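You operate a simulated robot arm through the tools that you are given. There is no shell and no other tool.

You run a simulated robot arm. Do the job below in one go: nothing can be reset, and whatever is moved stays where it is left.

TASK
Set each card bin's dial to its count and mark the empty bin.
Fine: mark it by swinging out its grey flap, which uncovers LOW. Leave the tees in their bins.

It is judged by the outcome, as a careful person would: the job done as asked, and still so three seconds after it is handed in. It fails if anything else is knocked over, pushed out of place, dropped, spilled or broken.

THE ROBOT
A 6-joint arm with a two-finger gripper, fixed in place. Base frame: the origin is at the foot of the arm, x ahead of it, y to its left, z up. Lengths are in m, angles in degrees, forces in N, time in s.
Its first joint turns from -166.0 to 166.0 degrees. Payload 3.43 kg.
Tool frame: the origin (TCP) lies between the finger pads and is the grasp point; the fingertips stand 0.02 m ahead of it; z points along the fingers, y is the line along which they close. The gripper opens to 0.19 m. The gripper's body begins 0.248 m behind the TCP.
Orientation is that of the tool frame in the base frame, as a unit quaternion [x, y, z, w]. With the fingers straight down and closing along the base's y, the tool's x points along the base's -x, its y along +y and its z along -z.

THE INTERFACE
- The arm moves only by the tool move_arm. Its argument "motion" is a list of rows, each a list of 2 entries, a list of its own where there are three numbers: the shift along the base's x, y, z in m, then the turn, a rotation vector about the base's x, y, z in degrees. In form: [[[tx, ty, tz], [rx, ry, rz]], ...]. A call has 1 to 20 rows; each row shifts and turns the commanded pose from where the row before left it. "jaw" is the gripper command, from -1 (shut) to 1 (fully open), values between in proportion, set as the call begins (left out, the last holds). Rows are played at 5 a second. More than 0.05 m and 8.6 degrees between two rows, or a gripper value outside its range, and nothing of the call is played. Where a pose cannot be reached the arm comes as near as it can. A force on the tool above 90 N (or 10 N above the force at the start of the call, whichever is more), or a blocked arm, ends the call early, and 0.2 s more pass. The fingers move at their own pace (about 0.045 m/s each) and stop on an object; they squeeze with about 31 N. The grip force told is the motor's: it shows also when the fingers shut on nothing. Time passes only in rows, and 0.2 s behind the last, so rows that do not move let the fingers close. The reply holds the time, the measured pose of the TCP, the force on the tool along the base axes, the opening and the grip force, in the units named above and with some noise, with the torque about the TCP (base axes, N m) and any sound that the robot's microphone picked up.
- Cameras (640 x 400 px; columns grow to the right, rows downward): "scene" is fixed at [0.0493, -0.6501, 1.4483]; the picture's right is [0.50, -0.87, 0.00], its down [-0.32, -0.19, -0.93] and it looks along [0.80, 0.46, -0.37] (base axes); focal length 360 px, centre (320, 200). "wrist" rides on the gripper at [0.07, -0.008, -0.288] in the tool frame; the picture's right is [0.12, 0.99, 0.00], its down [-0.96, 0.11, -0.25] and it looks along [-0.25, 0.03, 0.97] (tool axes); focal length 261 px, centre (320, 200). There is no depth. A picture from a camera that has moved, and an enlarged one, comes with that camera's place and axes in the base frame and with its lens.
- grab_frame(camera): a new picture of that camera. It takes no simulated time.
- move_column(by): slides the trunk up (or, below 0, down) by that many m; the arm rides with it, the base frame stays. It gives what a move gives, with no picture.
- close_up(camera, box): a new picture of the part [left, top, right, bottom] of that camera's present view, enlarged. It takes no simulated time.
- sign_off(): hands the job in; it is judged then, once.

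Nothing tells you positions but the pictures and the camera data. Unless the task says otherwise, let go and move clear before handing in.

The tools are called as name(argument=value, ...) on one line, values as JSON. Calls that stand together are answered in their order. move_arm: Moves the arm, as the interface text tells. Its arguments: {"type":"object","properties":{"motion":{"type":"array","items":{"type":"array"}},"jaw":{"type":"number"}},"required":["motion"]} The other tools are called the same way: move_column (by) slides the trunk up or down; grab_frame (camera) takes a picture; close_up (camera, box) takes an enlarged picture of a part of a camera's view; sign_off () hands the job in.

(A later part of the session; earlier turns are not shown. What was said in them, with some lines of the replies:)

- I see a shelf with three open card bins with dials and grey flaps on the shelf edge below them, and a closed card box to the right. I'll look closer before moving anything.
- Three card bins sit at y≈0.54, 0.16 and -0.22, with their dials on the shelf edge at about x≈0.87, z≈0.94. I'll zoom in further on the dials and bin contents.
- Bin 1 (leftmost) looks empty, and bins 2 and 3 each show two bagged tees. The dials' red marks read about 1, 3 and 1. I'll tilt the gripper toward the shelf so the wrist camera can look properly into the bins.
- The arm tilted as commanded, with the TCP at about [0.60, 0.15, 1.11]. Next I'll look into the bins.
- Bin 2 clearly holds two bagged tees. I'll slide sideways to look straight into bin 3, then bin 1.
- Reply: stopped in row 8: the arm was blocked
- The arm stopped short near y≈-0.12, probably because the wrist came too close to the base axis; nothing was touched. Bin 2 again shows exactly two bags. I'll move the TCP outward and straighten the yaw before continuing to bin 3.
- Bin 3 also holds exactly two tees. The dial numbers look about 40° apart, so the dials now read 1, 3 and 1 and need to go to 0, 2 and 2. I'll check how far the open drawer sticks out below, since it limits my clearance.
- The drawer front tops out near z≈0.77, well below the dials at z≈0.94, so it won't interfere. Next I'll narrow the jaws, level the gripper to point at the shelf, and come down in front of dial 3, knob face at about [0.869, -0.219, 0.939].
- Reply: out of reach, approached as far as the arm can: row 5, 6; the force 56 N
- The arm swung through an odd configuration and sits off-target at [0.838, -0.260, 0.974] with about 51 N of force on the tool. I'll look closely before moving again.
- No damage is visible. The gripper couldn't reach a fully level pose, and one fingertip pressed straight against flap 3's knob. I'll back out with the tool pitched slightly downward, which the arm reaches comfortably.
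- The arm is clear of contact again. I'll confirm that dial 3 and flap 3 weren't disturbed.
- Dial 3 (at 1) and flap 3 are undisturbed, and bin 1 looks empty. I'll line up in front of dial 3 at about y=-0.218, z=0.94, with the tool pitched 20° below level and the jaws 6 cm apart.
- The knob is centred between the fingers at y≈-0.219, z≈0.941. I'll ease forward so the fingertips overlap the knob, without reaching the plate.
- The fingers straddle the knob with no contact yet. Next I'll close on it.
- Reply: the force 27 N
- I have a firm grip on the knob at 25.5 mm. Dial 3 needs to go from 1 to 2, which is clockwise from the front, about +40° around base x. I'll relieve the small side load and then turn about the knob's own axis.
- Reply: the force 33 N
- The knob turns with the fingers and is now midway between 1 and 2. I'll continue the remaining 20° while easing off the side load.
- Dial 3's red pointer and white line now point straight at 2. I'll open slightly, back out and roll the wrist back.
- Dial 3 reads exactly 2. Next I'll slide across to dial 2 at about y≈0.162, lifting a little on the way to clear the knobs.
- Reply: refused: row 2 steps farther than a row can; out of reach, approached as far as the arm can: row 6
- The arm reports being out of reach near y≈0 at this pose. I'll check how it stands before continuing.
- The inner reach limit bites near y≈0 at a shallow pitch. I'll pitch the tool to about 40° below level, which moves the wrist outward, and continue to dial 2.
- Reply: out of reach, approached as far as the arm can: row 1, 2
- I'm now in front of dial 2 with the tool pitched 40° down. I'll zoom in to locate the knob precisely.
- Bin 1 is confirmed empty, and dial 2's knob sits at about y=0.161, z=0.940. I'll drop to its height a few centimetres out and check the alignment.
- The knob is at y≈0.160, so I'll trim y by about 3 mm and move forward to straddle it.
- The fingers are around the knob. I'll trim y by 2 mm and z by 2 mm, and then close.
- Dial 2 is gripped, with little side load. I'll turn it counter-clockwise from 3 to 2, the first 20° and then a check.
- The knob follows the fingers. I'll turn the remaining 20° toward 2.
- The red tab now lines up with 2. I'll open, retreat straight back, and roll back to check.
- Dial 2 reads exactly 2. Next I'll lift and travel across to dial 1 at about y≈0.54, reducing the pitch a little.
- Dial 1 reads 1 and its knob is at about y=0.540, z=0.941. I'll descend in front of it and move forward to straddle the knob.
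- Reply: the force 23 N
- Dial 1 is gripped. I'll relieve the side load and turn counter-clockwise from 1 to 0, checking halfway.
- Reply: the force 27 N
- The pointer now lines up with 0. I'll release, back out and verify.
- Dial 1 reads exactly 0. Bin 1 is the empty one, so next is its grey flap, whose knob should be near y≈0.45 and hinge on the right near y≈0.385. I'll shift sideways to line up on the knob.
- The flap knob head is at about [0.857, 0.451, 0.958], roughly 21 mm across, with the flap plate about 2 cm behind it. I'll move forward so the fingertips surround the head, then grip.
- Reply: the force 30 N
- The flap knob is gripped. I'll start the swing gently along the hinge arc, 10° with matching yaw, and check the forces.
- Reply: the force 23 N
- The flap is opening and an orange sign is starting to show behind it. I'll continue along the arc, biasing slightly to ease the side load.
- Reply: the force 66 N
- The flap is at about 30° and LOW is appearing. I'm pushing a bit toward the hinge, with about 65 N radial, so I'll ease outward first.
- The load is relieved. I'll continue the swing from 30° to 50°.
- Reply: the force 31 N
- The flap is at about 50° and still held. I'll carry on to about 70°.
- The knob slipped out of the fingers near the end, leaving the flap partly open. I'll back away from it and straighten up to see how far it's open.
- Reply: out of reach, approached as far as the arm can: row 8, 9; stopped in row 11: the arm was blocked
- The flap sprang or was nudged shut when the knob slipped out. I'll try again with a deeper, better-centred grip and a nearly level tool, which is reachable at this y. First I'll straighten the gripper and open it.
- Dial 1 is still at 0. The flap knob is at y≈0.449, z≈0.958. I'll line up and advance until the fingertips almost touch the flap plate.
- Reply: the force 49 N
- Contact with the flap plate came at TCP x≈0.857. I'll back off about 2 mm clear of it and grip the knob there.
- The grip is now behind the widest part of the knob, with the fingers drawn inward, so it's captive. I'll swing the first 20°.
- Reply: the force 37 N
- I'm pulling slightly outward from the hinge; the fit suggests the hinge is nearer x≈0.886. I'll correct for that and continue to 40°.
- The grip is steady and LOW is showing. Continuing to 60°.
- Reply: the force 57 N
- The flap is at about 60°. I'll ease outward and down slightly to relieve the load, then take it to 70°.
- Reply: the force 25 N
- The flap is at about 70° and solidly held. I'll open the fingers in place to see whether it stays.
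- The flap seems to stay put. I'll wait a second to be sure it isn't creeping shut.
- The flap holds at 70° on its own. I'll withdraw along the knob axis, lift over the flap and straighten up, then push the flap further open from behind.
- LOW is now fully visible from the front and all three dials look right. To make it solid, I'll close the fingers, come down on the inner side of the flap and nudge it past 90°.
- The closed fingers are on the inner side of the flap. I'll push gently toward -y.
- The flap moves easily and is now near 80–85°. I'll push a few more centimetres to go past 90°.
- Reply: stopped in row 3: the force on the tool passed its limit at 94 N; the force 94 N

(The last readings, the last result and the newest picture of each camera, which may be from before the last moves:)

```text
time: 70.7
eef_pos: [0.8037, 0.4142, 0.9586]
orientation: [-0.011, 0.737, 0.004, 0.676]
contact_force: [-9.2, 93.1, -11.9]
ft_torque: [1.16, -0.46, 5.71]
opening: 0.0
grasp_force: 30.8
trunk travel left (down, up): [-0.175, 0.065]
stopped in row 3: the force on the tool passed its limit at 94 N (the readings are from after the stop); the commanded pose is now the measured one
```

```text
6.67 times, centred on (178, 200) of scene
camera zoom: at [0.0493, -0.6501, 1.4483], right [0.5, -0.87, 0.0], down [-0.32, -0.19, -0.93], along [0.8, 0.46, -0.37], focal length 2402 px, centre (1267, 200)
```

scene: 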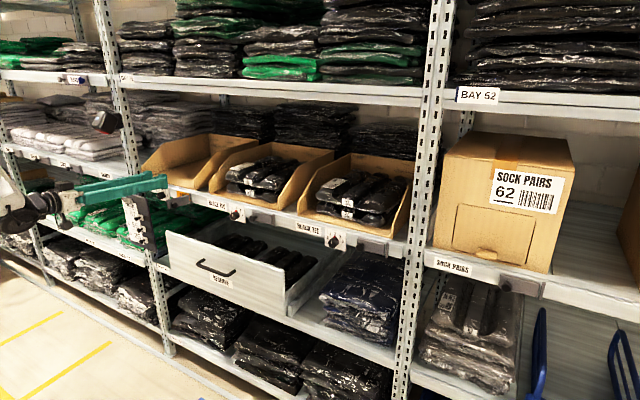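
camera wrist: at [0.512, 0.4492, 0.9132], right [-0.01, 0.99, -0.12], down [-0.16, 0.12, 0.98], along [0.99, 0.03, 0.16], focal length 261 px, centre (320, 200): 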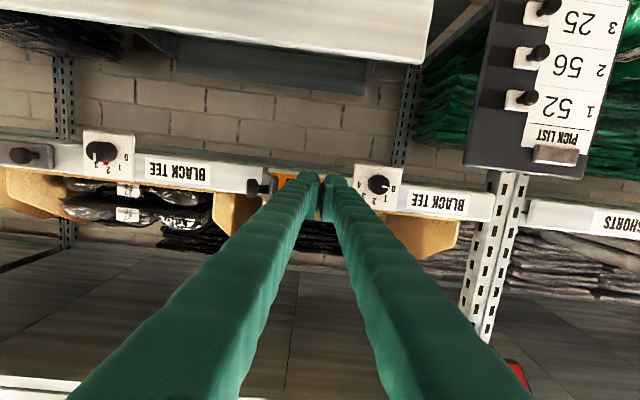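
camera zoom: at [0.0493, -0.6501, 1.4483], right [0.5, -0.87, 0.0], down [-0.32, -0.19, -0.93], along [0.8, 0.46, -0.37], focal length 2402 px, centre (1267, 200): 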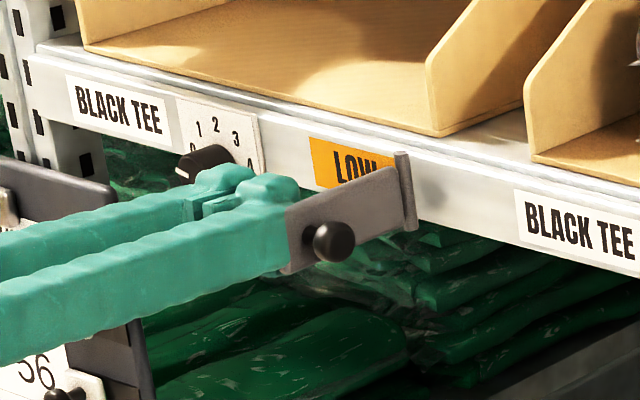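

The flap has reached its hard stop at about 90°, fully open. I'll back off immediately.

move_arm(motion=[[[0, 0.012, 0], [0, 0, 0]], [[0, 0.02, 0], [0, 0, 0]], [[-0.02, 0.01, 0.02], [0, 0, 0]], [[-0.02, 0, 0.03], [0, 0, 0]], [[-0.01, 0, 0.04], [0, 0, 0]], [[0, 0, 0], [0, 0, 0]]])

grab_frame(camera="wrist")

close_up(camera="scene", box=[130, 170, 226, 230])

grab_frame(camera="scene")

```text
time: 72.1
eef_pos: [0.7557, 0.4377, 1.0509]
orientation: [-0.002, 0.737, 0.003, 0.676]
contact_force: [0.9, -0.3, 0.1]
ft_torque: [0.0, 0.03, -0.03]
opening: 0.0004
grasp_force: 31.7
trunk travel left (down, up): [-0.175, 0.065]
```

```text
taken
camera wrist: at [0.4625, 0.4265, 1.0056], right [-0.02, 0.99, -0.12], down [-0.16, 0.11, 0.98], along [0.99, 0.04, 0.16], focal length 261 px, centre (320, 200)
```

wrist: 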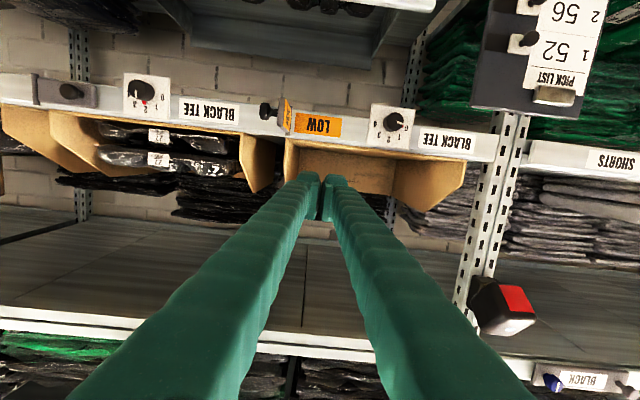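

```text
6.67 times, centred on (178, 200) of scene
camera zoom: at [0.0493, -0.6501, 1.4483], right [0.5, -0.87, 0.0], down [-0.32, -0.19, -0.93], along [0.8, 0.46, -0.37], focal length 2402 px, centre (1267, 200)
```

zoom: 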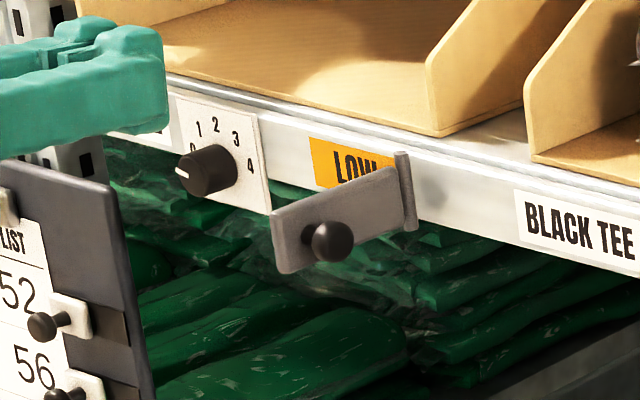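

```text
taken
```

scene: 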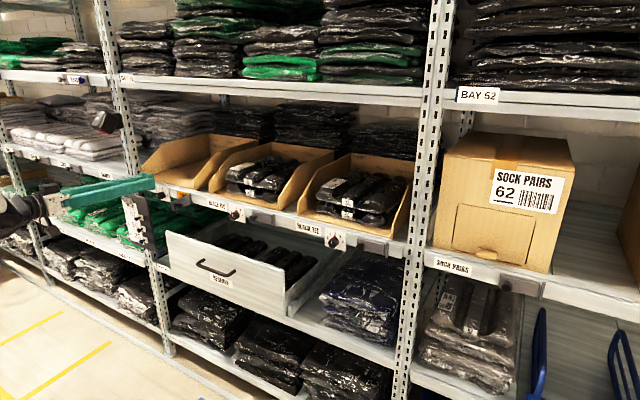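

The flap is fully open with LOW uncovered. I'll verify every dial, the bins and the surroundings, including the far-left bay, before finishing.

close_up(camera="scene", box=[0, 140, 80, 210])

close_up(camera="wrist", box=[100, 60, 260, 160])

close_up(camera="wrist", box=[260, 80, 420, 180])

close_up(camera="scene", box=[200, 180, 400, 280])

close_up(camera="scene", box=[100, 180, 200, 260])

close_up(camera="scene", box=[420, 120, 640, 310])

```text
5.71 times, centred on (40, 175) of scene
camera zoom: at [0.0493, -0.6501, 1.4483], right [0.5, -0.87, 0.0], down [-0.32, -0.19, -0.93], along [0.8, 0.46, -0.37], focal length 2059 px, centre (1920, 343)
```

zoom: 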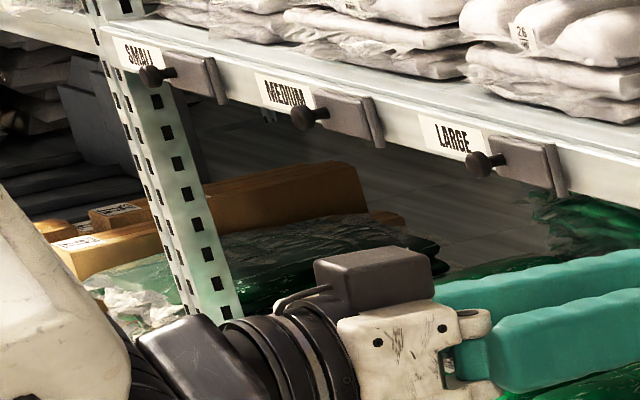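

```text
4.00 times, centred on (180, 110) of wrist
camera zoom: at [0.4625, 0.4265, 1.0056], right [-0.02, 0.99, -0.12], down [-0.16, 0.11, 0.98], along [0.99, 0.04, 0.16], focal length 1043 px, centre (880, 560)
```

zoom: 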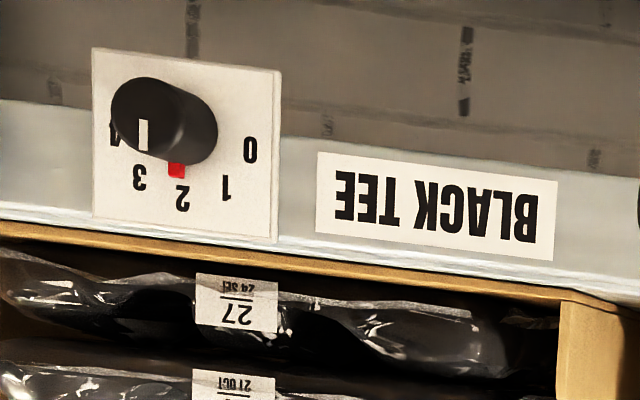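

```text
4.00 times, centred on (340, 130) of wrist
camera zoom: at [0.4625, 0.4265, 1.0056], right [-0.02, 0.99, -0.12], down [-0.16, 0.11, 0.98], along [0.99, 0.04, 0.16], focal length 1043 px, centre (240, 480)
```

zoom: 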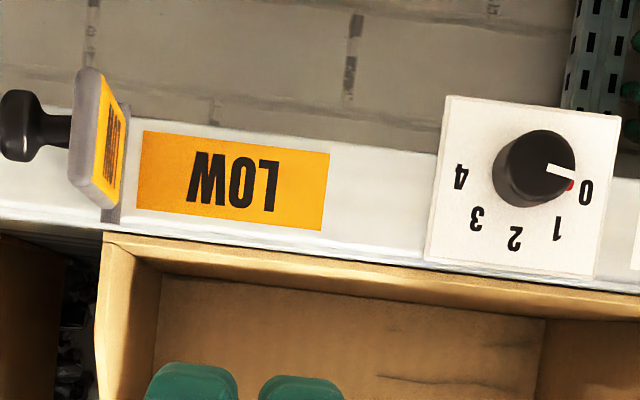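

```text
3.20 times, centred on (300, 230) of scene
camera zoom: at [0.0493, -0.6501, 1.4483], right [0.5, -0.87, 0.0], down [-0.32, -0.19, -0.93], along [0.8, 0.46, -0.37], focal length 1153 px, centre (384, 104)
```

zoom: 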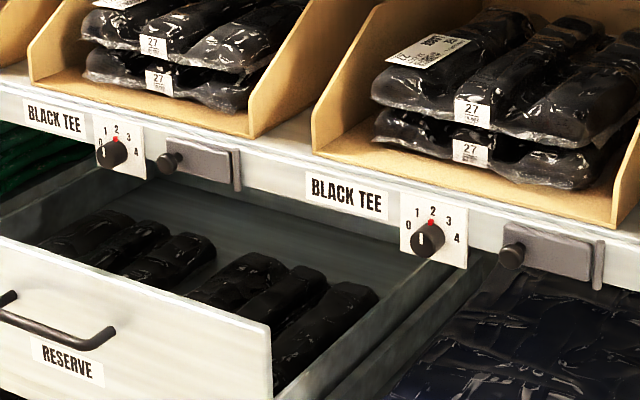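

```text
5.00 times, centred on (150, 220) of scene
camera zoom: at [0.0493, -0.6501, 1.4483], right [0.5, -0.87, 0.0], down [-0.32, -0.19, -0.93], along [0.8, 0.46, -0.37], focal length 1802 px, centre (1170, 100)
```

zoom: 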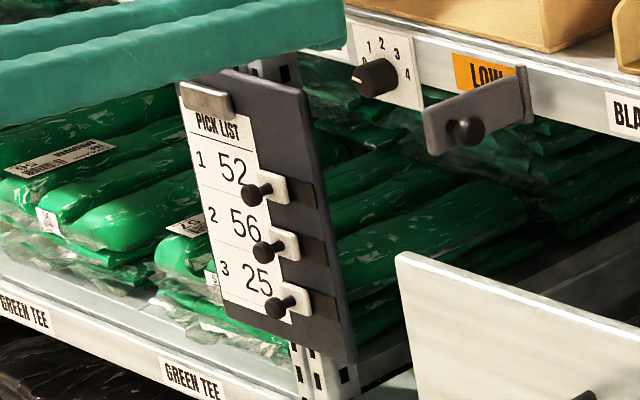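

```text
2.11 times, centred on (530, 215) of scene
camera zoom: at [0.0493, -0.6501, 1.4483], right [0.5, -0.87, 0.0], down [-0.32, -0.19, -0.93], along [0.8, 0.46, -0.37], focal length 758 px, centre (-122, 168)
```

zoom: 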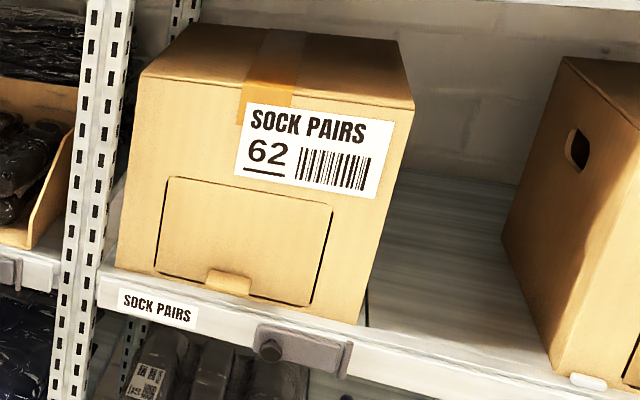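

The checks are clean: the dials read 0, 2 and 2 and bin 1's LOW is exposed. The tees, other flaps, clipboard and boxes are all in place. I'll pull the arm clear and confirm the flap stays.

move_arm(motion=[[[-0.015, 0, 0.035], [0, 6, 0]], [[-0.015, 0, 0.035], [0, 6, 0]], [[-0.01, 0, 0.035], [0, 6, 0]], [[-0.01, 0, 0.03], [0, 6, 0]], [[0, 0, 0], [0, 0, 0]], [[0, 0, 0], [0, 0, 0]], [[0, 0, 0], [0, 0, 0]], [[0, 0, 0], [0, 0, 0]], [[0, 0, 0], [0, 0, 0]], [[0, 0, 0], [0, 0, 0]], [[0, 0, 0], [0, 0, 0]], [[0, 0, 0], [0, 0, 0]], [[0, 0, 0], [0, 0, 0]], [[0, 0, 0], [0, 0, 0]], [[0, 0, 0], [0, 0, 0]]])

grab_frame(camera="scene")

close_up(camera="scene", box=[130, 120, 290, 240])

grab_frame(camera="wrist")

```text
time: 75.3
eef_pos: [0.707, 0.4367, 1.1868]
orientation: [-0.002, 0.862, 0.004, 0.507]
contact_force: [0.3, -0.1, 0.1]
ft_torque: [0.02, -0.04, -0.02]
opening: 0.0
grasp_force: 31.1
trunk travel left (down, up): [-0.175, 0.065]
```

```text
taken
```

scene: 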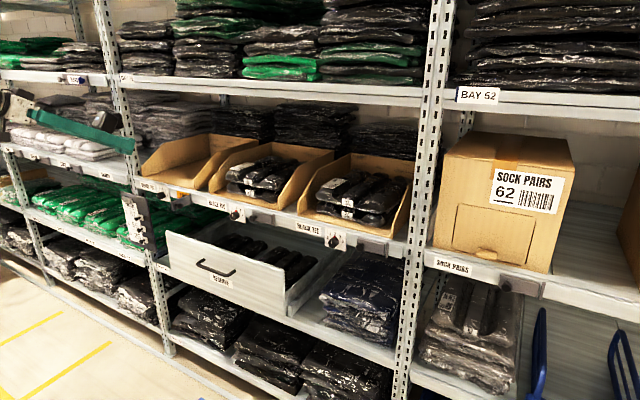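

```text
3.33 times, centred on (210, 180) of scene
camera zoom: at [0.0493, -0.6501, 1.4483], right [0.5, -0.87, 0.0], down [-0.32, -0.19, -0.93], along [0.8, 0.46, -0.37], focal length 1201 px, centre (687, 267)
```

zoom: 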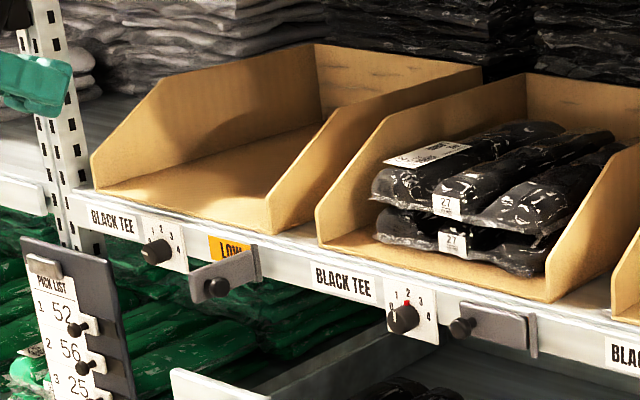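

```text
taken
camera wrist: at [0.4207, 0.4265, 1.2637], right [-0.06, 0.99, -0.1], down [0.25, 0.11, 0.96], along [0.97, 0.04, -0.25], focal length 261 px, centre (320, 200)
```

wrist: 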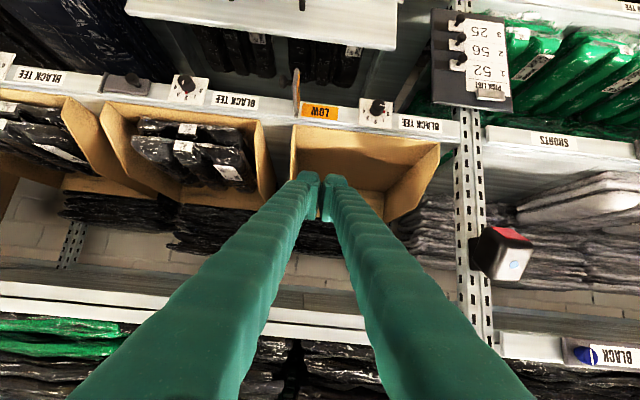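

The arm is clear and touching nothing. Bin 1 is empty with its dial at 0 and its flap standing open to show LOW; bins 2 and 3 each hold two tees with their dials at 2. The flap has stayed open for several seconds and everything else is in place, so I'm handing in.

sign_off()

```text
The job is handed in.
```

All three card bins' dials now match their counts, and the empty bin is marked. I've handed the job in.

| Bin (left to right) | Tees inside | Dial was | Dial now | Grey flap |
|---|---|---|---|---|
| 1 | 0 | 1 | 0 | Swung out, LOW showing |
| 2 | 2 | 3 | 2 | Closed |
| 3 | 2 | 1 | 2 | Closed |

I counted each bagged, labelled pack as one tee. No tees were moved.

- **Pressed flap 3's knob:** While I was positioning the arm, a fingertip pressed straight against it at about 51 N. A close look afterwards showed flap 3 and dial 3 unchanged.
- **Flap 1 closed once:** On my first pull the knob slipped out of the fingers and the flap went shut. On the second pull it opened and stayed open.
- **Pushed flap 1 to its stop:** I pushed the flap to about 90°, and the push reached 94 N before I backed off. I saw no damage, and it stayed open for the several seconds I watched.
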